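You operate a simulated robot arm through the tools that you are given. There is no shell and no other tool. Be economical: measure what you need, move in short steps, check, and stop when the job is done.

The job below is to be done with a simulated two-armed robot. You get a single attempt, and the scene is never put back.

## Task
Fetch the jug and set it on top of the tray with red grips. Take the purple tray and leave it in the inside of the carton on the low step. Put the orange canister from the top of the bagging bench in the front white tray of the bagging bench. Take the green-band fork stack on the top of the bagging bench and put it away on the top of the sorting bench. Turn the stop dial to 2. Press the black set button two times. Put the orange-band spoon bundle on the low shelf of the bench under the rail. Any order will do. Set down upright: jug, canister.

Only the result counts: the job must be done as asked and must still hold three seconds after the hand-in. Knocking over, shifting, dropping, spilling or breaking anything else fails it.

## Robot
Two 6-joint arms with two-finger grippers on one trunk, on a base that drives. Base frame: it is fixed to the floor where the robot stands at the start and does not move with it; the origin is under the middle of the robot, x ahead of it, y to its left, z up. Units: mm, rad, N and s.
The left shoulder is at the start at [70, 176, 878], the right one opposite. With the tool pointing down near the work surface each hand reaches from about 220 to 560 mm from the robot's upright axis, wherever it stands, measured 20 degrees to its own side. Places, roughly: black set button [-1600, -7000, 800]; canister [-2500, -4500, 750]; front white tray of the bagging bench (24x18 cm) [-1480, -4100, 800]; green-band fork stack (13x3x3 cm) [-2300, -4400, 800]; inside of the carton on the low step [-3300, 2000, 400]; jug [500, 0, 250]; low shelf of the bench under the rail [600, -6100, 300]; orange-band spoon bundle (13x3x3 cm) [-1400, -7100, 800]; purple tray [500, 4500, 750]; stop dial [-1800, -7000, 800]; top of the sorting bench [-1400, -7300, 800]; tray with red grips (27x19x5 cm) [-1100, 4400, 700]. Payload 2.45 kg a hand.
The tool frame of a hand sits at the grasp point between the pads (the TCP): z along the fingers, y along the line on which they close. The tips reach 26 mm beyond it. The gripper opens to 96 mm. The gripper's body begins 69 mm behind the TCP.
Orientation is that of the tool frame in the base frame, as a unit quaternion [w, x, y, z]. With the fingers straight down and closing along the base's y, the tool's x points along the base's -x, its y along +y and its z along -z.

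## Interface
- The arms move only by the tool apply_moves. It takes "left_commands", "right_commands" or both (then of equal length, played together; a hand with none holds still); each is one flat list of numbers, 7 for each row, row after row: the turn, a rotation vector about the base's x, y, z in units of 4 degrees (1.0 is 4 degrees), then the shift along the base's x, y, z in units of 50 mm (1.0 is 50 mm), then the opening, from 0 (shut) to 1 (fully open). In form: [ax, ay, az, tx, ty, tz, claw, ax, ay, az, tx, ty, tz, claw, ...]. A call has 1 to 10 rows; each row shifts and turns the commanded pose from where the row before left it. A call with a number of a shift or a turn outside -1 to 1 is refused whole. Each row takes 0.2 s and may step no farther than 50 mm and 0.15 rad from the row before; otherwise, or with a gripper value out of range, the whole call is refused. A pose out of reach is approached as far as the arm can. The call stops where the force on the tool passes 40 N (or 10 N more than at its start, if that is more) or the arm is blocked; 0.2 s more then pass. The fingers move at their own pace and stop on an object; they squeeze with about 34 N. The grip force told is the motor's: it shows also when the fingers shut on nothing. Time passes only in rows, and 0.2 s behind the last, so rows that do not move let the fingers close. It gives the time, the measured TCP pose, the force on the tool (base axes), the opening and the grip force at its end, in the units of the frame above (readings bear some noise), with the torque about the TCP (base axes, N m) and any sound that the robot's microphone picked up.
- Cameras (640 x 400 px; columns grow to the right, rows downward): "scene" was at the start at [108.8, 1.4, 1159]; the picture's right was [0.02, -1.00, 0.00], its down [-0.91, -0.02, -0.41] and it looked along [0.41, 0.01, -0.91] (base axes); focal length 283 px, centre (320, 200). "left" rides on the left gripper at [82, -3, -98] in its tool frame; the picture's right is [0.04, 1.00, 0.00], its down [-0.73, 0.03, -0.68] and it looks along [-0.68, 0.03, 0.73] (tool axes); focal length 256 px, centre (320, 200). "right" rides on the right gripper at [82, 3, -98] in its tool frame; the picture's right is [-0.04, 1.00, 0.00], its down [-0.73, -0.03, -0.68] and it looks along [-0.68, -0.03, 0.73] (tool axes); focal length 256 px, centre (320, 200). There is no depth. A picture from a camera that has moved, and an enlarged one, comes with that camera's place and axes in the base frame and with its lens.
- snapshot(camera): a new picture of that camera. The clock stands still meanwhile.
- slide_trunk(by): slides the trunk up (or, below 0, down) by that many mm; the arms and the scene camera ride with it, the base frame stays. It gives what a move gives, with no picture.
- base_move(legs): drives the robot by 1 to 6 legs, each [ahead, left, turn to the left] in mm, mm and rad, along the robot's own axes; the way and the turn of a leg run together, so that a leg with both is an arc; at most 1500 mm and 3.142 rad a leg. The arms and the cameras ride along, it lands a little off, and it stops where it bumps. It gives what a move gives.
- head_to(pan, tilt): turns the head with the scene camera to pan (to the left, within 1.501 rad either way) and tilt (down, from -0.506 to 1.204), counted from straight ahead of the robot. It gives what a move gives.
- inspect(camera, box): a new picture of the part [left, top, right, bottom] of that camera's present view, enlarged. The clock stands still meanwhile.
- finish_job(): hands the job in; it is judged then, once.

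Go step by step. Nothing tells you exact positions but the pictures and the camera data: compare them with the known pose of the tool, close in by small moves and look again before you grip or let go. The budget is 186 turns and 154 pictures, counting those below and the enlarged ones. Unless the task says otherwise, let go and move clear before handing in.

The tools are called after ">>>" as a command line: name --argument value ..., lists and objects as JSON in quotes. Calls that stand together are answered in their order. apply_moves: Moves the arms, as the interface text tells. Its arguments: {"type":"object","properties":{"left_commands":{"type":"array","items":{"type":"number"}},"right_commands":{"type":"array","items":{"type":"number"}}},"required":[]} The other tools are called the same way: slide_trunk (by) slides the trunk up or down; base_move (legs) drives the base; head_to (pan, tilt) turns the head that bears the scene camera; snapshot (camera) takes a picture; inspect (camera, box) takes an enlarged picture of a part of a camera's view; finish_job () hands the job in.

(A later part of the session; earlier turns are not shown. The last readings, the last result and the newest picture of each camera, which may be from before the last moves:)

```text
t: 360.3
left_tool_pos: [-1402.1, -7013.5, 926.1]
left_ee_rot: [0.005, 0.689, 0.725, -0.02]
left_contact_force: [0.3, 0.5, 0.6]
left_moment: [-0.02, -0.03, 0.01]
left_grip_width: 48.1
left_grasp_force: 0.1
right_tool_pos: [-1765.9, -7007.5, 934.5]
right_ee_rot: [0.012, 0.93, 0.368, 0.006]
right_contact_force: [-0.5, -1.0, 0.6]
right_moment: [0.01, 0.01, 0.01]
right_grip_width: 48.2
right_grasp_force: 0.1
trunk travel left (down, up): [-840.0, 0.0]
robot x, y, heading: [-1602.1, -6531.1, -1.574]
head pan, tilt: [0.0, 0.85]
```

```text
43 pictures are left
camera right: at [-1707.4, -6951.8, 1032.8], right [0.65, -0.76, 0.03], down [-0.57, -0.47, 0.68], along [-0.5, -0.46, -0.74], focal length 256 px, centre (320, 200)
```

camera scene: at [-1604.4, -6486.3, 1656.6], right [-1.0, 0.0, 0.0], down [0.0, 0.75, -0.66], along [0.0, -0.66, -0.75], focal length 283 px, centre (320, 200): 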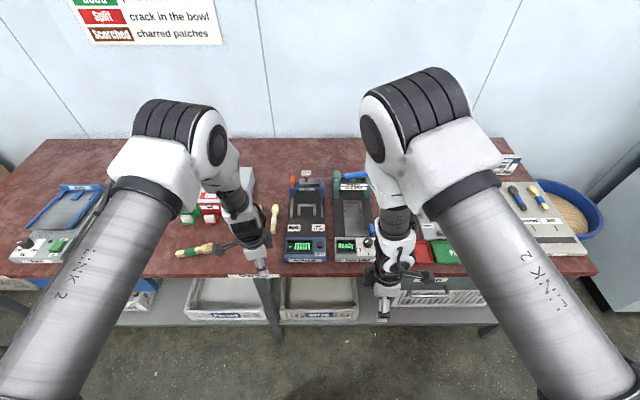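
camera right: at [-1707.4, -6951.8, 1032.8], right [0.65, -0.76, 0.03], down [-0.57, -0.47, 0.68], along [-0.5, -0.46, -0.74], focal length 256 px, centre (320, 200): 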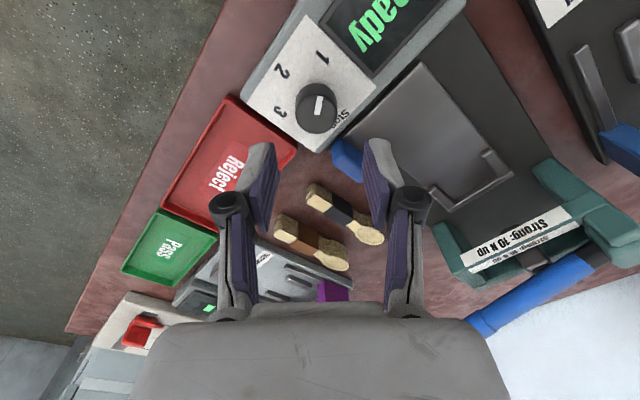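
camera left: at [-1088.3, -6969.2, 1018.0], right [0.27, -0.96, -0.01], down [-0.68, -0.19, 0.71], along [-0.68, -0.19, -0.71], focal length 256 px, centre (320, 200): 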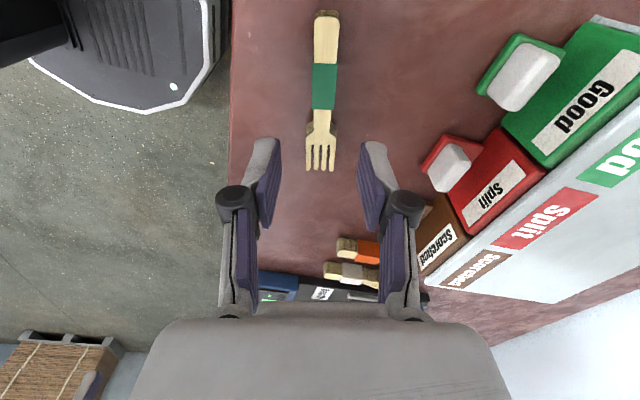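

Hand is above the knob with clearance from the blue lever. I descend to TCP z≈861 and look.

>>> apply_moves --right_commands '[0, 0, 0, 0.05, 0.05, -0.5, 0.5, 0, 0, 0, 0, 0, -0.5, 0.5, 0, 0, 0, 0, 0, -0.45, 0.5]'

>>> snapshot --camera "right"

```text
t: 361.1
left_tool_pos: [-1401.6, -7014.8, 926.7]
left_ee_rot: [0.006, 0.688, 0.725, -0.021]
left_contact_force: [0.1, -0.3, -0.1]
left_moment: [-0.01, 0.0, 0.02]
left_grip_width: 47.9
left_grasp_force: 0.0
right_tool_pos: [-1763.8, -7004.0, 861.6]
right_ee_rot: [0.011, 0.929, 0.369, 0.004]
right_contact_force: [0.3, 0.3, 0.0]
right_moment: [0.03, 0.0, 0.02]
right_grip_width: 47.9
right_grasp_force: 0.1
trunk travel left (down, up): [-840.0, 0.0]
robot x, y, heading: [-1600.3, -6525.6, -1.577]
head pan, tilt: [0.0, 0.85]
```

```text
42 pictures are left
camera right: at [-1703.9, -6948.3, 960.4], right [0.66, -0.75, 0.02], down [-0.57, -0.47, 0.68], along [-0.5, -0.46, -0.74], focal length 256 px, centre (320, 200)
```

right: 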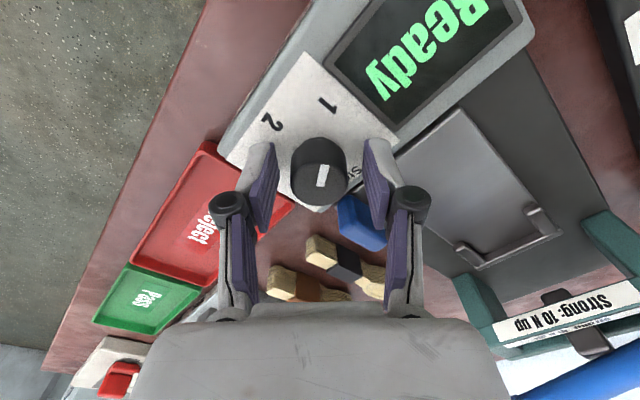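

Knob is between the pads. I lower 4 mm more, close, and check grip.

>>> apply_moves --right_commands '[0, 0, 0, 0, 0, -0.08, 0.5, 0, 0, 0, 0, 0, 0, 0.2, 0, 0, 0, 0, 0, 0, 0]'

```text
t: 361.9
left_tool_pos: [-1401.6, -7013.0, 924.8]
left_ee_rot: [0.006, 0.688, 0.725, -0.021]
left_contact_force: [0.4, 0.2, 0.0]
left_moment: [-0.03, -0.01, -0.04]
left_grip_width: 48.1
left_grasp_force: 0.0
right_tool_pos: [-1763.3, -7002.9, 857.9]
right_ee_rot: [0.011, 0.929, 0.369, 0.005]
right_contact_force: [-3.1, 4.1, -0.4]
right_moment: [0.04, 0.15, 0.03]
right_grip_width: 30.8
right_grasp_force: 45.2
trunk travel left (down, up): [-840.0, 0.0]
robot x, y, heading: [-1602.2, -6529.8, -1.574]
head pan, tilt: [0.0, 0.85]
```

The knob is gripped (31 mm). I turn the wrist +45° about z.

>>> apply_moves --right_commands '[0, 0, 1, 0, 0, 0, 0, 0, 0, 1, 0, 0, 0, 0, 0, 0, 1, 0, 0, 0, 0, 0, 0, 1, 0, 0, 0, 0, 0, 0, 1, 0, 0, 0, 0, 0, 0, 1, 0, 0, 0, 0]'

>>> apply_moves --right_commands '[0, 0, 1, 0, 0, 0, 0, 0, 0, 1, 0, 0, 0, 0, 0, 0, 1, 0, 0, 0, 0, 0, 0, 1, 0, 0, 0, 0, 0, 0, 1, 0, 0, 0, 0, 0, 0, 0.5, 0, 0, 0, 0]'

>>> apply_moves --right_commands '[0, 0, 0, 0, 0, 0, 0.4, 0, 0, 0, 0, 0, 0, 0.5, 0, 0, 0, 0, 0, 0.4, 0.5, 0, 0, 0, 0, 0.3, 0.6, 0.5]'

>>> snapshot --camera "right"

```text
t: 363.3
left_tool_pos: [-1401.9, -7013.7, 927.0]
left_ee_rot: [0.008, 0.688, 0.725, -0.02]
left_contact_force: [0.1, 0.5, 0.4]
left_moment: [0.0, 0.01, 0.01]
left_grip_width: 47.9
left_grasp_force: 0.0
right_tool_pos: [-1764.7, -7003.4, 858.3]
right_ee_rot: [0.01, 0.832, 0.554, 0.008]
right_contact_force: [-8.7, 14.8, -10.0]
right_moment: [-0.62, 0.59, 0.01]
right_grip_width: 31.1
right_grasp_force: 45.3
trunk travel left (down, up): [-840.0, 0.0]
robot x, y, heading: [-1606.7, -6526.9, -1.573]
head pan, tilt: [0.0, 0.85]
```

```text
t: 364.7
left_tool_pos: [-1403.3, -7012.7, 926.3]
left_ee_rot: [0.007, 0.688, 0.725, -0.02]
left_contact_force: [-0.5, -0.3, -0.2]
left_moment: [0.01, -0.01, -0.02]
left_grip_width: 48.0
left_grasp_force: 0.1
right_tool_pos: [-1765.3, -7002.4, 858.6]
right_ee_rot: [0.009, 0.712, 0.702, 0.011]
right_contact_force: [-14.9, 23.9, -11.4]
right_moment: [1.05, 0.0, 0.01]
right_grip_width: 30.7
right_grasp_force: 45.3
trunk travel left (down, up): [-840.0, 0.0]
robot x, y, heading: [-1604.4, -6527.2, -1.574]
head pan, tilt: [0.0, 0.85]
```

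```text
t: 365.7
left_tool_pos: [-1400.5, -7014.2, 927.1]
left_ee_rot: [0.005, 0.689, 0.725, -0.021]
left_contact_force: [0.6, -0.4, 0.4]
left_moment: [0.01, 0.02, 0.0]
left_grip_width: 48.1
left_grasp_force: 0.1
right_tool_pos: [-1761.6, -6989.4, 908.9]
right_ee_rot: [0.008, 0.712, 0.702, 0.009]
right_contact_force: [-0.5, 0.1, -0.4]
right_moment: [0.0, 0.04, 0.01]
right_grip_width: 48.1
right_grasp_force: 0.1
trunk travel left (down, up): [-840.0, 0.0]
robot x, y, heading: [-1603.3, -6530.0, -1.575]
head pan, tilt: [0.0, 0.85]
```

```text
41 pictures are left
camera right: at [-1760.8, -6907.8, 1007.4], right [1.0, -0.05, 0.02], down [-0.06, -0.73, 0.68], along [-0.02, -0.68, -0.74], focal length 256 px, centre (320, 200)
```

right: 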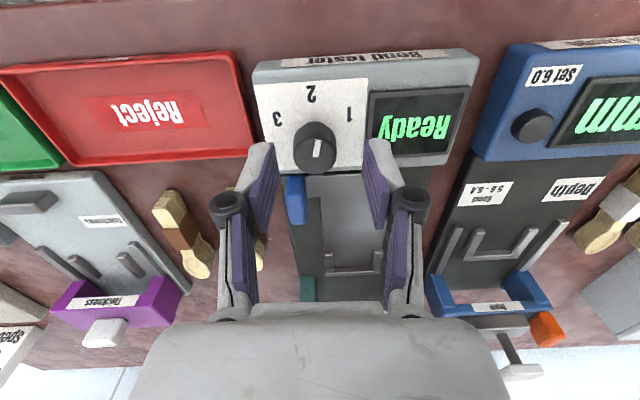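

>>> inspect --camera "right" --box '[250, 60, 390, 190]'

>>> inspect --camera "right" --box '[480, 50, 600, 170]'

```text
3.08 times, centred on (320, 125) of right
camera zoom: at [-1760.8, -6907.8, 1007.4], right [1.0, -0.05, 0.02], down [-0.06, -0.73, 0.68], along [-0.02, -0.68, -0.74], focal length 788 px, centre (320, 431)
```

zoom: 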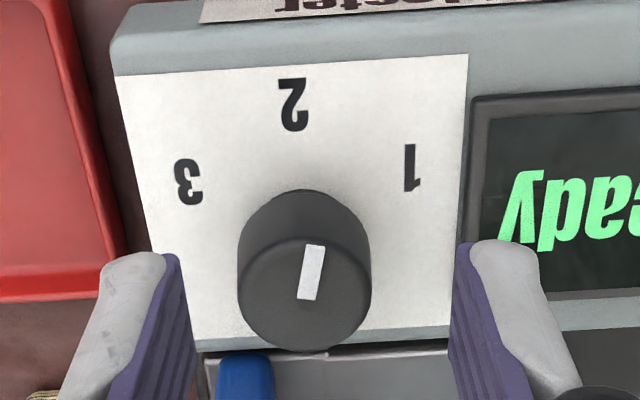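

```text
3.33 times, centred on (540, 110) of right
camera zoom: at [-1760.8, -6907.8, 1007.4], right [1.0, -0.05, 0.02], down [-0.06, -0.73, 0.68], along [-0.02, -0.68, -0.74], focal length 853 px, centre (-413, 500)
```

zoom: 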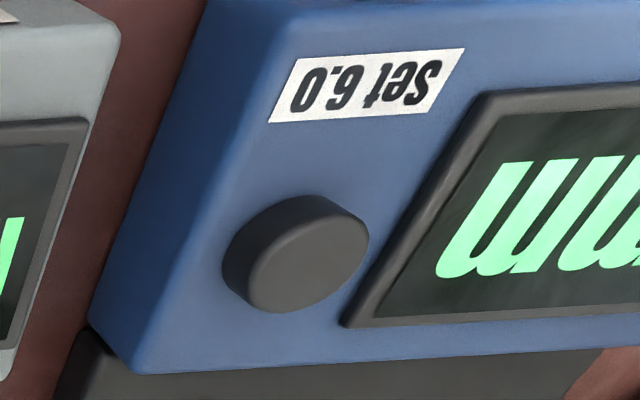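

The pointer is close to 2 but about 7° short. I regrip and turn ~8° more.

>>> apply_moves --right_commands '[0, 0, 0, -0.04, -0.28, -0.5, 0.5, 0, 0, 0, 0, 0, -0.5, 0.5, 0, 0, 0, 0, 0, 0, 0.1, 0, 0, 0, 0, 0, 0, 0, 0, 0, 0, 0, 0, 0, 0]'

>>> apply_moves --right_commands '[0, 0, 1, 0, 0, 0, 0, 0, 0, 1, 0, 0, 0, 0, 0, 0, 0.2, 0, 0, 0, 0, 0, 0, 0, 0, 0, 0, 0.4, 0, 0, 0, 0, 0, 0, 0.5, 0, 0, 0, 0, 0, 0.5, 0.5, 0, 0, 0, 0, 0.28, 0.5, 0.5]'

>>> inspect --camera "right" --box '[250, 60, 390, 190]'

```text
t: 366.9
left_tool_pos: [-1402.5, -7014.0, 925.7]
left_ee_rot: [0.006, 0.688, 0.725, -0.02]
left_contact_force: [0.1, -0.6, -0.6]
left_moment: [-0.01, 0.0, 0.0]
left_grip_width: 48.3
left_grasp_force: 0.0
right_tool_pos: [-1766.0, -7004.7, 859.0]
right_ee_rot: [0.009, 0.712, 0.702, 0.009]
right_contact_force: [-12.0, -1.6, 1.2]
right_moment: [-0.44, 0.39, 0.0]
right_grip_width: 30.8
right_grasp_force: 44.4
trunk travel left (down, up): [-840.0, 0.0]
robot x, y, heading: [-1601.9, -6524.8, -1.577]
head pan, tilt: [0.0, 0.85]
```

```text
t: 368.5
left_tool_pos: [-1400.0, -7013.3, 926.8]
left_ee_rot: [0.006, 0.688, 0.725, -0.021]
left_contact_force: [0.7, 0.4, -0.6]
left_moment: [-0.03, -0.01, 0.03]
left_grip_width: 47.7
left_grasp_force: 0.1
right_tool_pos: [-1764.4, -6988.5, 908.5]
right_ee_rot: [0.008, 0.656, 0.755, 0.009]
right_contact_force: [1.0, 0.1, -0.4]
right_moment: [0.01, 0.02, 0.0]
right_grip_width: 47.8
right_grasp_force: 0.0
trunk travel left (down, up): [-840.0, 0.0]
robot x, y, heading: [-1600.0, -6528.2, -1.574]
head pan, tilt: [0.0, 0.85]
```

```text
3.08 times, centred on (320, 125) of right
camera zoom: at [-1775.2, -6907.2, 1007.4], right [0.99, 0.1, 0.02], down [0.06, -0.73, 0.68], along [0.09, -0.67, -0.74], focal length 788 px, centre (320, 431)
```

zoom: 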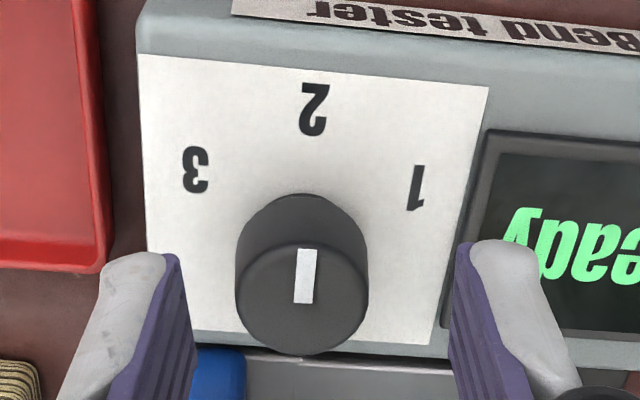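

The pointer now sits on 2. Next the button at ≈(-1604,-7005,838): I close the right fingers, raise a bit and shift the base left 126 mm.

>>> apply_moves --right_commands '[0, 0, 0, 0, 0, 0.5, 0, 0, 0, 0, 0, 0, 0.3, 0]'

>>> base_move --legs '[[0, 130, 0]]'

>>> apply_moves --right_commands '[0, 0, -1, 0.3, -0.15, -0.3, 0, 0, 0, -1, 0.3, -0.15, -0.3, 0]'

>>> snapshot --camera "right"

```text
t: 369.1
left_tool_pos: [-1401.2, -7012.1, 926.5]
left_ee_rot: [0.006, 0.688, 0.725, -0.02]
left_contact_force: [-0.1, 0.5, -0.4]
left_moment: [0.02, 0.0, -0.01]
left_grip_width: 48.2
left_grasp_force: 0.1
right_tool_pos: [-1763.2, -6990.0, 947.5]
right_ee_rot: [0.007, 0.656, 0.755, 0.01]
right_contact_force: [0.7, 1.3, -1.2]
right_moment: [0.01, 0.0, -0.01]
right_grip_width: 0.0
right_grasp_force: 28.3
trunk travel left (down, up): [-840.0, 0.0]
robot x, y, heading: [-1604.1, -6525.5, -1.573]
head pan, tilt: [0.0, 0.85]
```

```text
t: 370.4
left_tool_pos: [-1270.0, -7014.3, 927.7]
left_ee_rot: [0.006, 0.688, 0.725, -0.021]
left_contact_force: [0.0, 0.1, -0.1]
left_moment: [-0.01, 0.0, -0.01]
left_grip_width: 48.2
left_grasp_force: 0.0
right_tool_pos: [-1633.4, -6991.3, 947.8]
right_ee_rot: [0.008, 0.655, 0.756, 0.01]
right_contact_force: [0.4, 0.4, -0.8]
right_moment: [0.01, 0.03, 0.0]
right_grip_width: 0.0
right_grasp_force: 28.9
trunk travel left (down, up): [-840.0, 0.0]
robot x, y, heading: [-1472.3, -6527.3, -1.57]
head pan, tilt: [0.0, 0.85]
```

```text
t: 371.0
left_tool_pos: [-1269.6, -7013.8, 925.6]
left_ee_rot: [0.006, 0.688, 0.726, -0.021]
left_contact_force: [0.3, 0.1, -0.9]
left_moment: [0.04, -0.01, -0.02]
left_grip_width: 47.8
left_grasp_force: 0.1
right_tool_pos: [-1601.2, -7007.4, 916.2]
right_ee_rot: [0.007, 0.707, 0.708, 0.011]
right_contact_force: [-0.2, -0.2, 0.4]
right_moment: [0.03, 0.02, 0.02]
right_grip_width: 0.0
right_grasp_force: 28.3
trunk travel left (down, up): [-840.0, 0.0]
robot x, y, heading: [-1469.2, -6527.0, -1.572]
head pan, tilt: [0.0, 0.85]
```

```text
37 pictures are left
camera right: at [-1601.2, -6924.4, 1014.3], right [1.0, -0.04, 0.02], down [-0.04, -0.74, 0.68], along [-0.01, -0.68, -0.74], focal length 256 px, centre (320, 200)
```

right: 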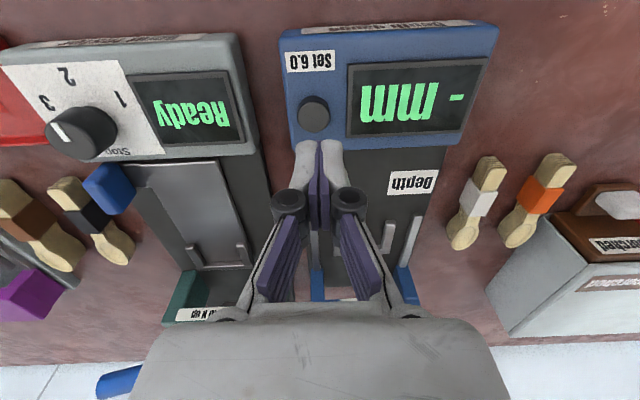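

Fingers are above the button. The dial's pointer seems odd from this angle, so I check it.

>>> inspect --camera "right" --box '[0, 40, 170, 180]'

```text
2.86 times, centred on (85, 110) of right
camera zoom: at [-1601.2, -6924.4, 1014.3], right [1.0, -0.04, 0.02], down [-0.04, -0.74, 0.68], along [-0.01, -0.68, -0.74], focal length 731 px, centre (991, 457)
```

zoom: 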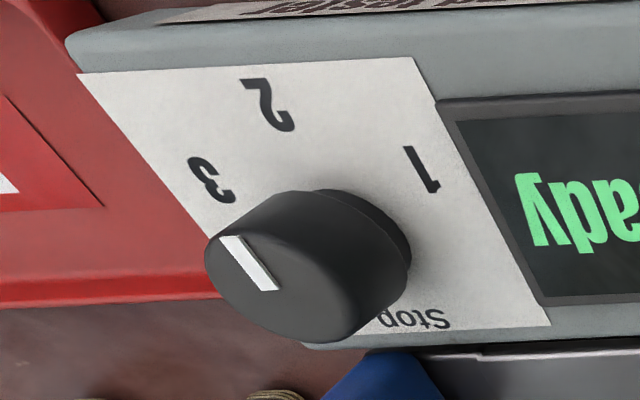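

The pointer is parallel to the +y edge, i.e. on 2. Now I press the set button: lower to just above, then press in small steps.

>>> apply_moves --right_commands '[0, 0, 0, -0.05, 0.1, -0.5, 0, 0, 0, 0, 0, 0, -0.4, 0]'

>>> apply_moves --right_commands '[0, 0, 0, 0, 0, -0.08, 0, 0, 0, 0, 0, 0, -0.08, 0]'

>>> snapshot --camera "right"

```text
t: 371.6
left_tool_pos: [-1269.6, -7014.8, 926.1]
left_ee_rot: [0.006, 0.687, 0.726, -0.021]
left_contact_force: [-0.1, 0.2, 1.0]
left_moment: [0.01, 0.01, 0.0]
left_grip_width: 48.0
left_grasp_force: 0.1
right_tool_pos: [-1605.4, -7002.1, 871.6]
right_ee_rot: [0.008, 0.706, 0.708, 0.01]
right_contact_force: [0.3, 0.1, 0.2]
right_moment: [-0.01, 0.01, -0.01]
right_grip_width: 0.0
right_grasp_force: 28.1
trunk travel left (down, up): [-840.0, 0.0]
robot x, y, heading: [-1473.0, -6530.0, -1.575]
head pan, tilt: [0.0, 0.85]
```

```text
t: 372.2
left_tool_pos: [-1269.4, -7014.0, 926.0]
left_ee_rot: [0.006, 0.687, 0.726, -0.021]
left_contact_force: [0.0, -0.9, 0.3]
left_moment: [0.0, -0.02, -0.02]
left_grip_width: 47.9
left_grasp_force: 0.0
right_tool_pos: [-1604.4, -7000.8, 866.2]
right_ee_rot: [0.008, 0.707, 0.707, 0.009]
right_contact_force: [-0.8, -0.1, 1.6]
right_moment: [0.03, 0.02, -0.02]
right_grip_width: 0.1
right_grasp_force: 28.3
trunk travel left (down, up): [-840.0, 0.0]
robot x, y, heading: [-1471.6, -6528.0, -1.571]
head pan, tilt: [0.0, 0.85]
```

```text
35 pictures are left
camera right: at [-1604.8, -6919.5, 963.6], right [1.0, -0.04, 0.02], down [-0.04, -0.74, 0.68], along [-0.01, -0.68, -0.74], focal length 256 px, centre (320, 200)
```

right: 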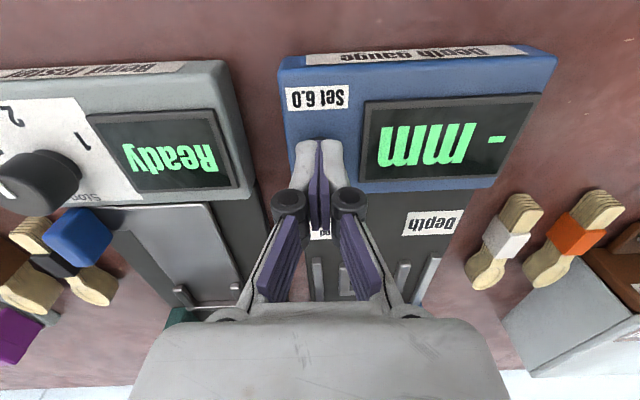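

>>> apply_moves --right_commands '[0, 0, 0, 0, 0, -0.06, 0, 0, 0, 0, 0, 0, 0, 0]'

>>> apply_moves --right_commands '[0, 0, 0, 0, 0, -0.04, 0, 0, 0, 0, 0, 0, 0, 0]'

```text
t: 372.8
left_tool_pos: [-1268.9, -7013.8, 926.4]
left_ee_rot: [0.005, 0.688, 0.725, -0.022]
left_contact_force: [0.0, -0.1, -0.6]
left_moment: [0.01, -0.02, 0.02]
left_grip_width: 47.9
left_grasp_force: 0.1
right_tool_pos: [-1606.1, -7001.5, 861.9]
right_ee_rot: [0.008, 0.705, 0.709, 0.009]
right_contact_force: [0.1, -1.1, 2.7]
right_moment: [-0.01, 0.0, -0.01]
right_grip_width: 6.1
right_grasp_force: 28.7
trunk travel left (down, up): [-840.0, 0.0]
robot x, y, heading: [-1471.8, -6530.4, -1.575]
head pan, tilt: [0.0, 0.85]
heard: click
```

```text
t: 373.4
left_tool_pos: [-1269.7, -7013.2, 926.1]
left_ee_rot: [0.006, 0.688, 0.726, -0.021]
left_contact_force: [0.3, 0.1, -0.2]
left_moment: [-0.01, 0.0, 0.01]
left_grip_width: 47.8
left_grasp_force: 0.0
right_tool_pos: [-1603.9, -7000.5, 860.6]
right_ee_rot: [0.008, 0.707, 0.707, 0.009]
right_contact_force: [-0.8, 0.9, 8.5]
right_moment: [-0.02, 0.04, -0.01]
right_grip_width: 6.1
right_grasp_force: 28.4
trunk travel left (down, up): [-840.0, 0.0]
robot x, y, heading: [-1471.0, -6533.0, -1.572]
head pan, tilt: [0.0, 0.85]
```

One click heard. I lift off fully, then press a second time.

>>> apply_moves --right_commands '[0, 0, 0, 0, 0, 0.2, 0, 0, 0, 0, 0, 0, 0.1, 0, 0, 0, 0, 0, 0, 0, 0]'

>>> inspect --camera "right" --box '[260, 40, 580, 240]'

```text
t: 374.2
left_tool_pos: [-1269.6, -7013.5, 926.0]
left_ee_rot: [0.005, 0.688, 0.726, -0.02]
left_contact_force: [-0.7, 0.0, -0.1]
left_moment: [-0.02, -0.01, 0.0]
left_grip_width: 47.9
left_grasp_force: 0.0
right_tool_pos: [-1604.6, -7000.1, 873.2]
right_ee_rot: [0.007, 0.706, 0.708, 0.01]
right_contact_force: [-0.2, -0.3, 0.2]
right_moment: [0.03, 0.01, -0.02]
right_grip_width: 0.0
right_grasp_force: 28.3
trunk travel left (down, up): [-840.0, 0.0]
robot x, y, heading: [-1469.1, -6526.5, -1.573]
head pan, tilt: [0.0, 0.85]
```

```text
2.00 times, centred on (420, 140) of right
camera zoom: at [-1604.9, -6919.1, 972.5], right [1.0, -0.04, 0.03], down [-0.04, -0.74, 0.68], along [-0.01, -0.68, -0.74], focal length 512 px, centre (120, 320)
```

zoom: 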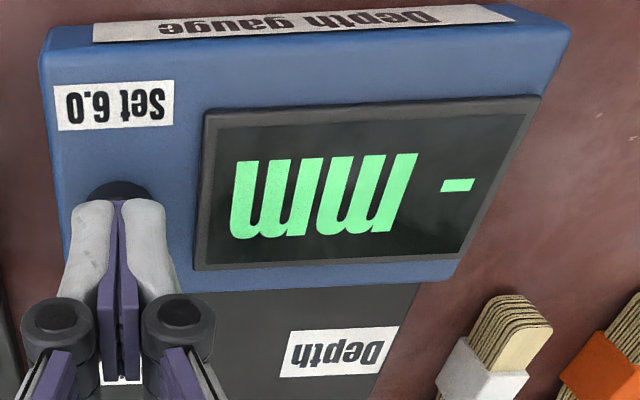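

>>> apply_moves --right_commands '[0, 0, 0, 0, 0, -0.14, 0, 0, 0, 0, 0, 0, -0.09, 0, 0, 0, 0, 0, 0, 0, 0]'

```text
t: 375.0
left_tool_pos: [-1270.1, -7015.0, 926.0]
left_ee_rot: [0.006, 0.688, 0.726, -0.02]
left_contact_force: [0.8, -0.7, -0.2]
left_moment: [0.0, -0.02, -0.04]
left_grip_width: 48.1
left_grasp_force: 0.0
right_tool_pos: [-1604.0, -7001.7, 861.4]
right_ee_rot: [0.008, 0.706, 0.709, 0.01]
right_contact_force: [1.0, -0.4, 3.1]
right_moment: [-0.04, 0.0, -0.01]
right_grip_width: 6.3
right_grasp_force: 28.6
trunk travel left (down, up): [-840.0, 0.0]
robot x, y, heading: [-1473.8, -6530.2, -1.569]
head pan, tilt: [0.0, 0.85]
heard: click
```

Second click heard — button done. I raise the hand and look left toward the bench under the rail before grasping the spoons.

>>> apply_moves --right_commands '[0, 0, 0, 0, 0, 0.5, 0, 0, 0, 0, 0, 0, 0.8, 0]'

>>> head_to --pan 1.4 --tilt 0.4

>>> snapshot --camera "scene"

```text
t: 375.6
left_tool_pos: [-1268.6, -7013.6, 926.6]
left_ee_rot: [0.007, 0.687, 0.726, -0.022]
left_contact_force: [1.2, 0.3, 0.5]
left_moment: [-0.01, 0.03, -0.01]
left_grip_width: 47.8
left_grasp_force: 0.0
right_tool_pos: [-1604.6, -6999.9, 928.7]
right_ee_rot: [0.008, 0.707, 0.707, 0.009]
right_contact_force: [0.8, 0.0, 0.1]
right_moment: [-0.01, 0.03, -0.04]
right_grip_width: 0.0
right_grasp_force: 28.3
trunk travel left (down, up): [-840.0, 0.0]
robot x, y, heading: [-1474.1, -6529.7, -1.573]
head pan, tilt: [0.0, 0.85]
```

```text
t: 377.1
left_tool_pos: [-1270.2, -7014.2, 925.5]
left_ee_rot: [0.006, 0.688, 0.726, -0.02]
left_contact_force: [0.4, 0.2, 0.0]
left_moment: [-0.01, 0.01, 0.01]
left_grip_width: 48.1
left_grasp_force: 0.1
right_tool_pos: [-1604.8, -7001.1, 928.4]
right_ee_rot: [0.007, 0.706, 0.708, 0.009]
right_contact_force: [0.0, 0.4, 0.1]
right_moment: [0.02, 0.01, 0.01]
right_grip_width: 0.0
right_grasp_force: 28.5
trunk travel left (down, up): [-840.0, 0.0]
robot x, y, heading: [-1471.7, -6525.8, -1.573]
head pan, tilt: [1.4, 0.4]
```

```text
33 pictures are left
camera scene: at [-1381.7, -6594.9, 1695.7], right [-0.17, -0.98, 0.0], down [-0.38, 0.07, -0.92], along [0.91, -0.16, -0.39], focal length 283 px, centre (320, 200)
```

scene: 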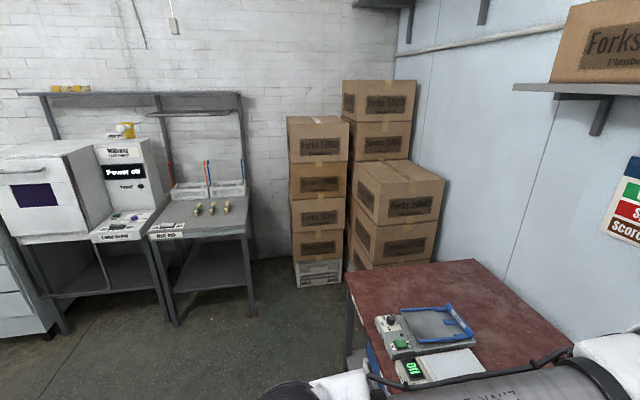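

The bench under the rail is at about (546,-6070) with an empty low shelf. First I position the left hand over the orange-band spoons (≈(-1391,-7080)).

>>> base_move --legs '[[30, -75, 0]]'

>>> apply_moves --left_commands '[0.53, -0.27, 0.75, -0.9, 0, 0, 0.5, 0, 0, 0.8, -0.1, -0.4, 0, 0.5]'

>>> snapshot --camera "left"

```text
t: 378.2
left_tool_pos: [-1342.2, -7042.7, 925.9]
left_ee_rot: [0.005, 0.688, 0.725, -0.021]
left_contact_force: [0.5, -0.6, -0.5]
left_moment: [-0.02, 0.05, 0.01]
left_grip_width: 47.9
left_grasp_force: 0.1
right_tool_pos: [-1677.5, -7029.2, 929.9]
right_ee_rot: [0.007, 0.706, 0.709, 0.008]
right_contact_force: [1.1, 0.5, -0.4]
right_moment: [0.02, -0.02, -0.01]
right_grip_width: 0.0
right_grasp_force: 28.4
trunk travel left (down, up): [-840.0, 0.0]
robot x, y, heading: [-1546.8, -6554.5, -1.57]
head pan, tilt: [1.4, 0.4]
```

```text
t: 378.8
left_tool_pos: [-1391.9, -7061.2, 924.0]
left_ee_rot: [-0.001, 0.647, 0.763, -0.002]
left_contact_force: [0.4, -0.6, -0.8]
left_moment: [0.02, 0.01, 0.0]
left_grip_width: 48.0
left_grasp_force: 0.1
right_tool_pos: [-1677.9, -7031.6, 928.4]
right_ee_rot: [0.008, 0.706, 0.708, 0.01]
right_contact_force: [0.4, -0.1, 0.7]
right_moment: [0.02, -0.01, 0.03]
right_grip_width: 0.0
right_grasp_force: 28.5
trunk travel left (down, up): [-840.0, 0.0]
robot x, y, heading: [-1548.1, -6557.1, -1.575]
head pan, tilt: [1.4, 0.4]
```

```text
32 pictures are left
camera left: at [-1409.4, -6981.2, 1022.0], right [0.98, 0.2, -0.01], down [0.15, -0.72, 0.68], along [0.13, -0.67, -0.73], focal length 256 px, centre (320, 200)
```

left: 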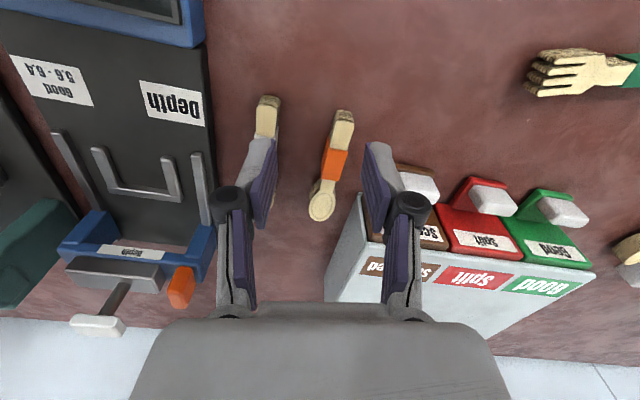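

The spoons lie along y at x≈-1373 (y -7055…-7185). I undo most yaw, centre at (-1374,-7082), narrow the opening and descend part way.

>>> apply_moves --left_commands '[0, 0, -0.95, 0.36, -0.2, 0, 0.4, 0, 0, -0.95, 0, -0.22, -0.3, 0.4, 0, 0, 0, 0, 0, -0.7, 0.4]'

>>> snapshot --camera "left"

```text
t: 379.6
left_tool_pos: [-1352.9, -7082.0, 875.0]
left_ee_rot: [-0.006, 0.7, 0.714, -0.009]
left_contact_force: [0.2, 0.1, -0.2]
left_moment: [0.01, 0.05, 0.01]
left_grip_width: 38.3
left_grasp_force: 0.1
left hand out of reach, approached as far as the arm can: row 2, 3
right_tool_pos: [-1677.5, -7031.3, 928.7]
right_ee_rot: [0.006, 0.706, 0.708, 0.01]
right_contact_force: [-0.5, -0.5, -0.3]
right_moment: [0.01, 0.03, 0.0]
right_grip_width: 0.3
right_grasp_force: 28.5
trunk travel left (down, up): [-840.0, 0.0]
robot x, y, heading: [-1544.5, -6554.3, -1.572]
head pan, tilt: [1.4, 0.4]
```

```text
31 pictures are left
camera left: at [-1355.8, -6999.7, 971.9], right [1.0, 0.06, -0.02], down [0.06, -0.73, 0.68], along [0.02, -0.68, -0.73], focal length 256 px, centre (320, 200)
```

left: 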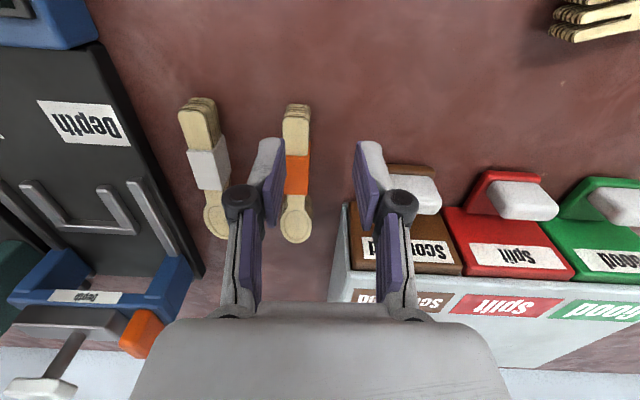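

The arm hit its reach limit and drifted +x; I raise slightly, drive 35 mm forward, and recentre.

>>> apply_moves --left_commands '[0, 0, 0, -0.35, 0.4, 0.6, 0.4]'

>>> base_move --legs '[[38, 0, 0]]'

>>> snapshot --camera "left"

```text
t: 380.0
left_tool_pos: [-1372.9, -7059.6, 907.5]
left_ee_rot: [0.002, 0.697, 0.717, -0.001]
left_contact_force: [-0.5, 0.6, 0.0]
left_moment: [-0.03, -0.02, 0.02]
left_grip_width: 38.3
left_grasp_force: 0.1
right_tool_pos: [-1682.1, -7028.1, 929.1]
right_ee_rot: [0.01, 0.706, 0.708, 0.01]
right_contact_force: [-0.5, 0.8, -0.1]
right_moment: [-0.01, -0.03, -0.02]
right_grip_width: 0.0
right_grasp_force: 28.9
trunk travel left (down, up): [-840.0, 0.0]
robot x, y, heading: [-1547.6, -6558.2, -1.57]
head pan, tilt: [1.4, 0.4]
```

```text
t: 380.9
left_tool_pos: [-1372.2, -7092.7, 909.2]
left_ee_rot: [0.002, 0.697, 0.718, -0.003]
left_contact_force: [-0.5, 1.0, 0.8]
left_moment: [-0.07, 0.01, -0.03]
left_grip_width: 38.4
left_grasp_force: 0.0
right_tool_pos: [-1679.1, -7062.8, 932.1]
right_ee_rot: [0.01, 0.706, 0.708, 0.008]
right_contact_force: [0.1, 0.5, -0.3]
right_moment: [-0.06, 0.01, -0.02]
right_grip_width: 0.3
right_grasp_force: 27.9
trunk travel left (down, up): [-840.0, 0.0]
robot x, y, heading: [-1545.5, -6593.4, -1.574]
head pan, tilt: [1.4, 0.4]
```

```text
30 pictures are left
camera left: at [-1377.5, -7011.0, 1005.5], right [1.0, 0.07, 0.0], down [0.05, -0.73, 0.68], along [0.05, -0.68, -0.73], focal length 256 px, centre (320, 200)
```

left: 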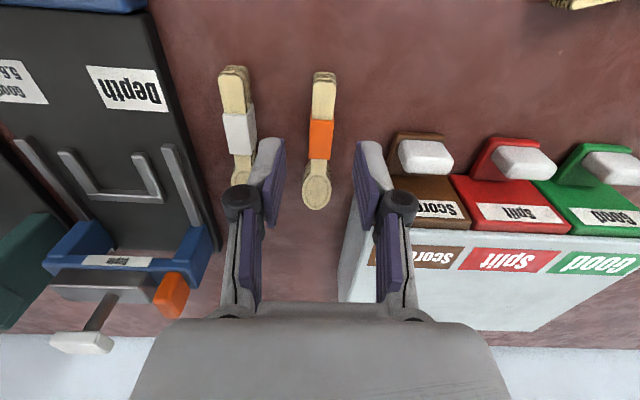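

Centred over the spoon bundle. I descend to about z=832 and close.

>>> apply_moves --left_commands '[0, 0, 0, 0, 0.1, -0.5, 0.4, 0, 0, 0, 0, 0, -0.5, 0.4, 0, 0, 0, 0, 0, -0.4, 0.4]'

>>> snapshot --camera "left"

```text
t: 381.7
left_tool_pos: [-1355.5, -7096.0, 836.6]
left_ee_rot: [-0.003, 0.699, 0.715, -0.007]
left_contact_force: [-0.6, -0.3, 0.3]
left_moment: [0.0, 0.08, -0.02]
left_grip_width: 38.4
left_grasp_force: 0.0
left hand out of reach, approached as far as the arm can: row 3
right_tool_pos: [-1678.9, -7069.2, 927.8]
right_ee_rot: [0.007, 0.706, 0.708, 0.011]
right_contact_force: [0.1, -0.2, 0.2]
right_moment: [0.0, -0.01, 0.0]
right_grip_width: 0.0
right_grasp_force: 28.8
trunk travel left (down, up): [-840.0, 0.0]
robot x, y, heading: [-1542.4, -6592.4, -1.571]
head pan, tilt: [1.4, 0.4]
```

```text
29 pictures are left
camera left: at [-1360.8, -7013.9, 933.8], right [1.0, 0.06, -0.01], down [0.06, -0.73, 0.68], along [0.03, -0.68, -0.73], focal length 256 px, centre (320, 200)
```

left: 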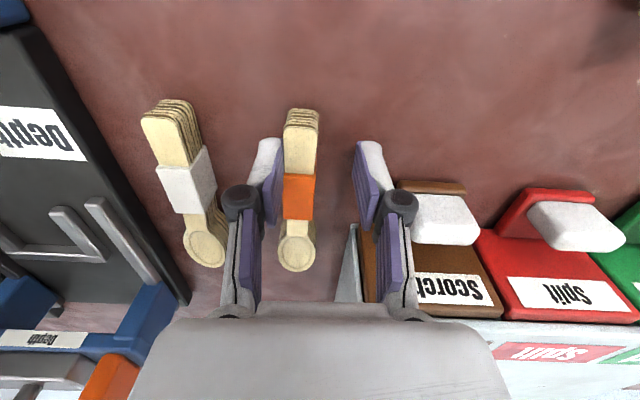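

Spoons are between the fingers. I close here.

>>> apply_moves --left_commands '[0, 0, 0, -0.2, 0, 0, 0.3, 0, 0, 0, 0, 0, 0, 0, 0, 0, 0, 0, 0, 0, 0]'

>>> snapshot --camera "left"

```text
t: 382.5
left_tool_pos: [-1361.3, -7096.8, 837.3]
left_ee_rot: [0.001, 0.699, 0.715, -0.017]
left_contact_force: [0.1, 0.2, 5.8]
left_moment: [-0.09, -0.05, 0.01]
left_grip_width: 14.3
left_grasp_force: 34.5
left hand out of reach, approached as far as the arm can: row 1
right_tool_pos: [-1678.5, -7068.6, 928.9]
right_ee_rot: [0.007, 0.706, 0.709, 0.01]
right_contact_force: [-0.2, 0.4, 0.1]
right_moment: [0.01, 0.0, -0.04]
right_grip_width: 0.1
right_grasp_force: 28.3
trunk travel left (down, up): [-840.0, 0.0]
robot x, y, heading: [-1548.1, -6595.7, -1.576]
head pan, tilt: [1.4, 0.4]
```

```text
28 pictures are left
camera left: at [-1365.0, -7013.9, 933.7], right [1.0, 0.06, -0.03], down [0.06, -0.72, 0.7], along [0.03, -0.7, -0.72], focal length 256 px, centre (320, 200)
```

left: 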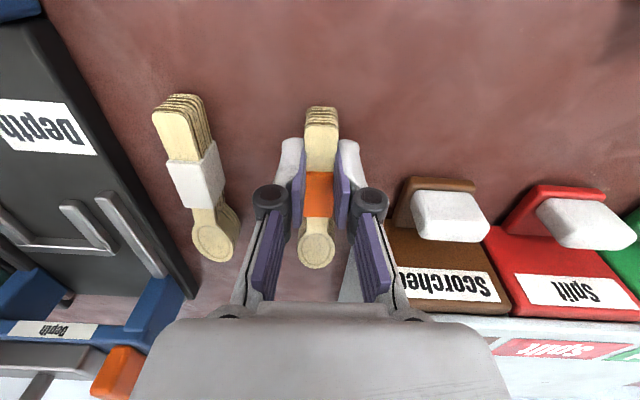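

Gripped at the band. I lift and back away from the bench.

>>> apply_moves --left_commands '[0, 0, 0, 0, 0, 0.3, 0, 0, 0, 0, 0, 0, 0.6, 0, 0, 0, 0, 0, 0, 0.8, 0]'

>>> base_move --legs '[[-600, 0, 0]]'

>>> snapshot --camera "left"

```text
t: 383.3
left_tool_pos: [-1381.9, -7090.2, 921.1]
left_ee_rot: [0.001, 0.697, 0.717, -0.001]
left_contact_force: [-0.4, 0.1, -0.3]
left_moment: [0.06, 0.02, 0.04]
left_grip_width: 14.4
left_grasp_force: 34.1
right_tool_pos: [-1678.5, -7066.9, 928.9]
right_ee_rot: [0.008, 0.706, 0.708, 0.01]
right_contact_force: [0.5, 0.3, 0.3]
right_moment: [-0.01, 0.0, 0.02]
right_grip_width: 0.0
right_grasp_force: 28.5
trunk travel left (down, up): [-840.0, 0.0]
robot x, y, heading: [-1549.3, -6596.2, -1.572]
head pan, tilt: [1.4, 0.4]
```

```text
t: 386.7
left_tool_pos: [-1381.5, -6477.4, 920.0]
left_ee_rot: [0.0, 0.699, 0.715, -0.001]
left_contact_force: [-0.5, -1.1, 0.5]
left_moment: [0.03, 0.01, 0.0]
left_grip_width: 14.5
left_grasp_force: 34.2
right_tool_pos: [-1679.1, -6452.3, 927.9]
right_ee_rot: [0.007, 0.708, 0.706, 0.009]
right_contact_force: [-0.1, -0.3, -0.3]
right_moment: [0.01, 0.0, 0.03]
right_grip_width: 0.1
right_grasp_force: 28.7
trunk travel left (down, up): [-840.0, 0.0]
robot x, y, heading: [-1544.3, -5975.9, -1.577]
head pan, tilt: [1.4, 0.4]
```

```text
27 pictures are left
camera left: at [-1388.1, -6395.7, 1016.9], right [1.0, 0.06, 0.0], down [0.05, -0.73, 0.68], along [0.04, -0.68, -0.73], focal length 256 px, centre (320, 200)
```

left: 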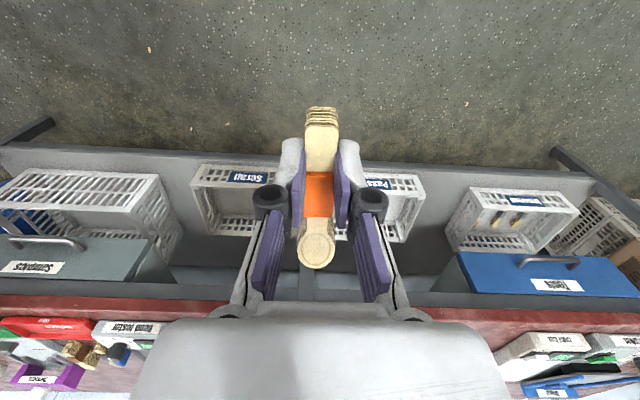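

The spoons are held. I turn to face +x and approach the bench under the rail.

>>> base_move --legs '[[0, 0, 1.575], [1050, 0, 0]]'

>>> head_to --pan 0.0 --tilt 0.6

>>> snapshot --camera "scene"

```text
t: 395.9
left_tool_pos: [-12.5, -5829.4, 919.6]
left_ee_rot: [0.001, -0.008, 1.0, -0.001]
left_contact_force: [0.3, -0.6, 1.1]
left_moment: [-0.02, -0.03, 0.0]
left_grip_width: 14.4
left_grasp_force: 33.6
right_tool_pos: [-40.9, -6127.6, 928.6]
right_ee_rot: [-0.001, 0.004, 1.0, 0.012]
right_contact_force: [0.0, 0.7, 1.3]
right_moment: [0.02, 0.03, 0.01]
right_grip_width: 0.0
right_grasp_force: 28.2
trunk travel left (down, up): [-840.0, 0.0]
robot x, y, heading: [-511.0, -5987.9, -0.016]
head pan, tilt: [1.4, 0.4]
```

```text
t: 397.4
left_tool_pos: [-12.3, -5830.4, 920.0]
left_ee_rot: [0.002, -0.009, 1.0, -0.001]
left_contact_force: [0.4, -0.2, 0.0]
left_moment: [-0.02, 0.02, 0.0]
left_grip_width: 14.5
left_grasp_force: 34.2
right_tool_pos: [-40.2, -6127.8, 929.1]
right_ee_rot: [-0.002, 0.006, 1.0, 0.012]
right_contact_force: [-0.8, -0.4, 0.5]
right_moment: [0.0, 0.01, 0.03]
right_grip_width: 0.0
right_grasp_force: 27.9
trunk travel left (down, up): [-840.0, 0.0]
robot x, y, heading: [-509.5, -5989.1, -0.022]
head pan, tilt: [0.0, 0.6]
```

```text
26 pictures are left
camera scene: at [-373.0, -5990.5, 1677.5], right [-0.01, -1.0, 0.0], down [-0.57, 0.01, -0.82], along [0.82, -0.01, -0.57], focal length 283 px, centre (320, 200)
```

scene: 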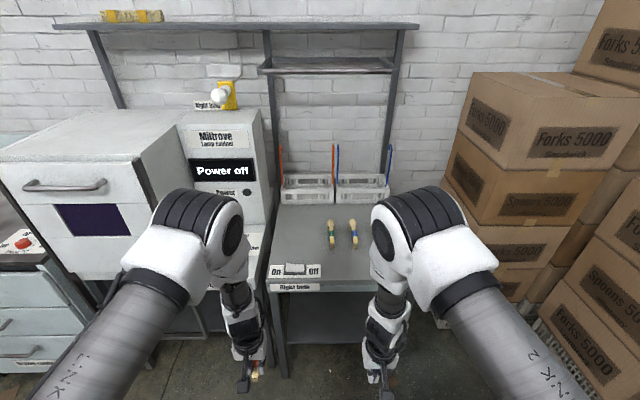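

The bench spans y≈-5790…-6300, front edge x≈333. I lower the trunk and yaw the left wrist -90° so the bundle lies crosswise.

>>> slide_trunk --by -400

>>> apply_moves --left_commands '[0, 0, -1, 0, 0, 0, 0, 0, 0, -1, 0, 0, 0, 0, 0, 0, -1, 0, 0, 0, 0, 0, 0, -1, 0, 0, 0, 0, 0, 0, -1, 0, 0, 0, 0, 0, 0, -1, 0, 0, 0, 0, 0, 0, -1, 0, 0, 0, 0, 0, 0, -1, 0, 0, 0, 0, 0, 0, -1, 0, 0, 0, 0, 0, 0, -1, 0, 0, 0, 0]'

>>> apply_moves --left_commands '[0, 0, -1, 0, 0, 0, 0, 0, 0, -1, 0, 0, 0, 0, 0, 0, -1, 0, 0, 0, 0, 0, 0, -1, 0, 0, 0, 0, 0, 0, -1, 0, 0, 0, 0, 0, 0, -1, 0, 0, 0, 0, 0, 0, -1, 0, 0, 0, 0, 0, 0, -1, 0, 0, 0, 0, 0, 0, -1, 0, 0, 0, 0, 0, 0, -1, 0, 0, 0, 0]'

>>> apply_moves --left_commands '[0, 0, -1, 0, 0, 0, 0, 0, 0, -1, 0, 0, 0, 0, 0, -1, 0, 0, 0, 0, 0, 0, -1, 0, 0, 0, 0, 0, 0, -1, 0, 0, 0, 0, 0, 0, -1, 0, 0, 0, 0, 0, 0, -1, 0, 0, 0, 0, 0, 0, -1, 0, 0, 0, 0, 0]'

```text
t: 401.2
left_tool_pos: [-11.1, -5830.4, 520.4]
left_ee_rot: [0.001, -0.009, 1.0, 0.0]
left_contact_force: [-0.4, 0.4, 0.2]
left_moment: [0.04, 0.0, 0.0]
left_grip_width: 14.3
left_grasp_force: 34.4
right_tool_pos: [-40.3, -6126.7, 527.5]
right_ee_rot: [-0.001, 0.005, 1.0, 0.012]
right_contact_force: [-0.3, 0.0, 0.6]
right_moment: [-0.01, -0.01, -0.02]
right_grip_width: 0.2
right_grasp_force: 28.5
trunk travel left (down, up): [-440.0, 400.0]
robot x, y, heading: [-509.6, -5986.9, -0.019]
head pan, tilt: [0.0, 0.6]
```

```text
t: 403.4
left_tool_pos: [-13.2, -5831.4, 520.2]
left_ee_rot: [0.001, 0.335, 0.942, -0.001]
left_contact_force: [0.3, -0.3, 0.1]
left_moment: [0.02, 0.03, 0.05]
left_grip_width: 14.2
left_grasp_force: 34.3
right_tool_pos: [-40.3, -6127.2, 528.2]
right_ee_rot: [-0.002, 0.005, 1.0, 0.013]
right_contact_force: [-0.2, 0.1, -0.1]
right_moment: [0.02, 0.01, -0.03]
right_grip_width: 0.0
right_grasp_force: 28.9
trunk travel left (down, up): [-440.0, 400.0]
robot x, y, heading: [-509.6, -5986.2, -0.02]
head pan, tilt: [0.0, 0.6]
```

```text
t: 405.6
left_tool_pos: [-11.9, -5829.9, 520.0]
left_ee_rot: [0.001, 0.637, 0.771, -0.001]
left_contact_force: [-0.1, -0.4, -0.4]
left_moment: [0.03, -0.01, 0.02]
left_grip_width: 14.4
left_grasp_force: 33.7
right_tool_pos: [-40.2, -6127.4, 529.1]
right_ee_rot: [-0.002, 0.005, 1.0, 0.012]
right_contact_force: [0.1, -0.4, -1.0]
right_moment: [0.0, -0.01, 0.0]
right_grip_width: 0.0
right_grasp_force: 28.7
trunk travel left (down, up): [-440.0, 400.0]
robot x, y, heading: [-511.6, -5991.0, -0.015]
head pan, tilt: [0.0, 0.6]
```

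```text
t: 407.4
left_tool_pos: [-15.2, -5844.4, 519.3]
left_ee_rot: [0.057, 0.69, 0.722, 0.004]
left_contact_force: [0.4, -0.5, 0.5]
left_moment: [0.04, 0.0, -0.02]
left_grip_width: 14.4
left_grasp_force: 33.9
left hand out of reach, approached as far as the arm can: row 3, 4, 5, 6, 7, 8
right_tool_pos: [-40.2, -6128.7, 528.9]
right_ee_rot: [-0.003, 0.004, 1.0, 0.012]
right_contact_force: [0.6, -0.3, -0.8]
right_moment: [-0.01, -0.01, 0.0]
right_grip_width: 0.0
right_grasp_force: 28.8
trunk travel left (down, up): [-440.0, 400.0]
robot x, y, heading: [-511.5, -5985.8, -0.014]
head pan, tilt: [0.0, 0.6]
```

Pitching fails in this wrist configuration. I undo the pitch and yaw, then try pitching first from the native orientation.

>>> apply_moves --left_commands '[0, 1, 0, 0, 0, 0, 0, 0, 1, 0, 0, 0, 0, 0, 0, 1, 0, 0, 0, 0, 0, 0, 1, 0, 0, 0, 0, 0, 0, 1, 0, 0, 0, 0, 0, 0, 1, 0, 0, 0, 0, 0, 0, 0, 1, 0, 0, 0, 0, 0, 0, 1, 0, 0, 0, 0, 0, 0, 1, 0, 0, 0, 0, 0, 0, 1, 0, 0, 0, 0]'

>>> apply_moves --left_commands '[0, 0, 1, 0, 0, 0, 0, 0, 0, 1, 0, 0, 0, 0, 0, 0, 1, 0, 0, 0, 0, 0, 0, 1, 0, 0, 0, 0, 0, 0, 1, 0, 0, 0, 0, 0, 0, 1, 0, 0, 0, 0, 0, 0, 1, 0, 0, 0, 0, 0, 0, 1, 0, 0, 0, 0, 0, 0, 1, 0, 0, 0, 0, 0, 0, 1, 0, 0, 0, 0]'

>>> apply_moves --left_commands '[0, 0, 1, 0, 0, 0, 0, 0, 0, 1, 0, 0, 0, 0, 0, 0, 1, 0, 0, 0, 0, 0, 0, 1, 0, 0, 0, 0, 0, 0, 1, 0, 0, 0, 0, 0, 0, 1, 0, 0, 0, 0, 0, 0, 1, 0, 0, 0, 0, 0, 0, 1, 0, 0, 0, 0]'

>>> apply_moves --left_commands '[0, -1, 0, 0, 0, 0, 0, 0, -1, 0, 0, 0, 0, 0, 0, -1, 0, 0, 0, 0, 0, 0, -1, 0, 0, 0, 0, 0, 0, -1, 0, 0, 0, 0, 0, 0, -1, 0, 0, 0, 0, 0]'

```text
t: 409.6
left_tool_pos: [-13.2, -5855.9, 519.4]
left_ee_rot: [0.006, 0.575, 0.812, -0.096]
left_contact_force: [-0.4, 0.4, -0.9]
left_moment: [0.02, -0.01, 0.0]
left_grip_width: 14.8
left_grasp_force: 34.2
left hand out of reach, approached as far as the arm can: row 1, 3, 5
right_tool_pos: [-39.3, -6127.7, 529.4]
right_ee_rot: [-0.002, 0.004, 1.0, 0.012]
right_contact_force: [-0.6, 0.6, 0.4]
right_moment: [0.0, 0.0, 0.01]
right_grip_width: 0.0
right_grasp_force: 28.3
trunk travel left (down, up): [-440.0, 400.0]
robot x, y, heading: [-511.7, -5989.7, -0.017]
head pan, tilt: [0.0, 0.6]
```

```text
t: 411.9
left_tool_pos: [-12.8, -5855.9, 519.7]
left_ee_rot: [0.039, 0.263, 0.96, -0.087]
left_contact_force: [-0.2, 0.0, -0.1]
left_moment: [0.0, 0.01, -0.02]
left_grip_width: 14.5
left_grasp_force: 33.5
right_tool_pos: [-39.3, -6127.8, 529.8]
right_ee_rot: [-0.002, 0.004, 1.0, 0.013]
right_contact_force: [0.2, -0.5, -0.2]
right_moment: [0.01, -0.02, 0.0]
right_grip_width: 0.0
right_grasp_force: 28.3
trunk travel left (down, up): [-440.0, 400.0]
robot x, y, heading: [-512.6, -5989.5, -0.013]
head pan, tilt: [0.0, 0.6]
```

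```text
t: 413.6
left_tool_pos: [-11.6, -5855.8, 519.4]
left_ee_rot: [0.063, -0.012, 0.995, -0.073]
left_contact_force: [0.8, -0.1, -0.7]
left_moment: [-0.01, 0.02, -0.01]
left_grip_width: 14.6
left_grasp_force: 33.9
right_tool_pos: [-39.7, -6126.8, 529.6]
right_ee_rot: [-0.001, 0.005, 1.0, 0.012]
right_contact_force: [-0.1, -1.4, 0.4]
right_moment: [-0.01, 0.01, 0.0]
right_grip_width: 0.0
right_grasp_force: 28.6
trunk travel left (down, up): [-440.0, 400.0]
robot x, y, heading: [-510.8, -5989.4, -0.017]
head pan, tilt: [0.0, 0.6]
```

```text
t: 415.1
left_tool_pos: [-13.2, -5855.5, 518.4]
left_ee_rot: [0.267, 0.004, 0.961, -0.074]
left_contact_force: [0.3, -0.8, -0.2]
left_moment: [-0.03, -0.01, 0.01]
left_grip_width: 14.4
left_grasp_force: 34.8
right_tool_pos: [-39.7, -6127.9, 528.7]
right_ee_rot: [-0.002, 0.004, 1.0, 0.012]
right_contact_force: [1.0, -0.2, 0.2]
right_moment: [0.0, 0.03, 0.04]
right_grip_width: 0.0
right_grasp_force: 28.4
trunk travel left (down, up): [-440.0, 400.0]
robot x, y, heading: [-510.4, -5989.0, -0.011]
head pan, tilt: [0.0, 0.6]
```

Pitch works from the native wrist pose. I continue to about 67° (also correcting side tilt), then roll 90° about the tool axis.

>>> apply_moves --left_commands '[0.8, -1, 0, 0, 0, 0, 0, 0.8, -1, 0, 0, 0, 0, 0, 0.8, -1, 0, 0, 0, 0, 0, 0, -1, 0, 0, 0, 0, 0, 0, -1, 0, 0, 0, 0, 0, 0, -1, 0, 0, 0, 0, 0, 0, -1, 0, 0, 0, 0, 0, 0, -1, 0, 0, 0, 0, 0, 0, -1, 0, 0, 0, 0, 0]'

>>> snapshot --camera "scene"

```text
t: 417.1
left_tool_pos: [-12.0, -5856.2, 519.0]
left_ee_rot: [0.55, 0.033, 0.834, 0.013]
left_contact_force: [-0.6, 0.5, -1.0]
left_moment: [-0.03, 0.01, 0.0]
left_grip_width: 14.6
left_grasp_force: 34.0
right_tool_pos: [-39.8, -6127.7, 528.5]
right_ee_rot: [-0.001, 0.005, 1.0, 0.011]
right_contact_force: [-0.5, -0.2, -0.3]
right_moment: [-0.01, 0.02, 0.01]
right_grip_width: 0.0
right_grasp_force: 29.0
trunk travel left (down, up): [-440.0, 400.0]
robot x, y, heading: [-511.5, -5987.0, -0.009]
head pan, tilt: [0.0, 0.6]
```

```text
25 pictures are left
camera scene: at [-373.0, -5990.5, 1277.5], right [-0.01, -1.0, 0.0], down [-0.57, 0.01, -0.82], along [0.82, -0.01, -0.57], focal length 283 px, centre (320, 200)
```

scene: 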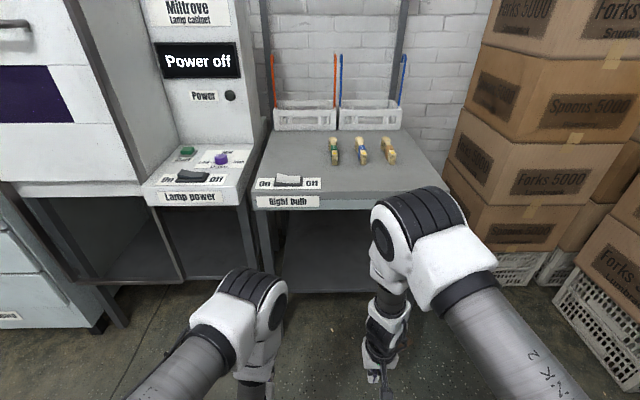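

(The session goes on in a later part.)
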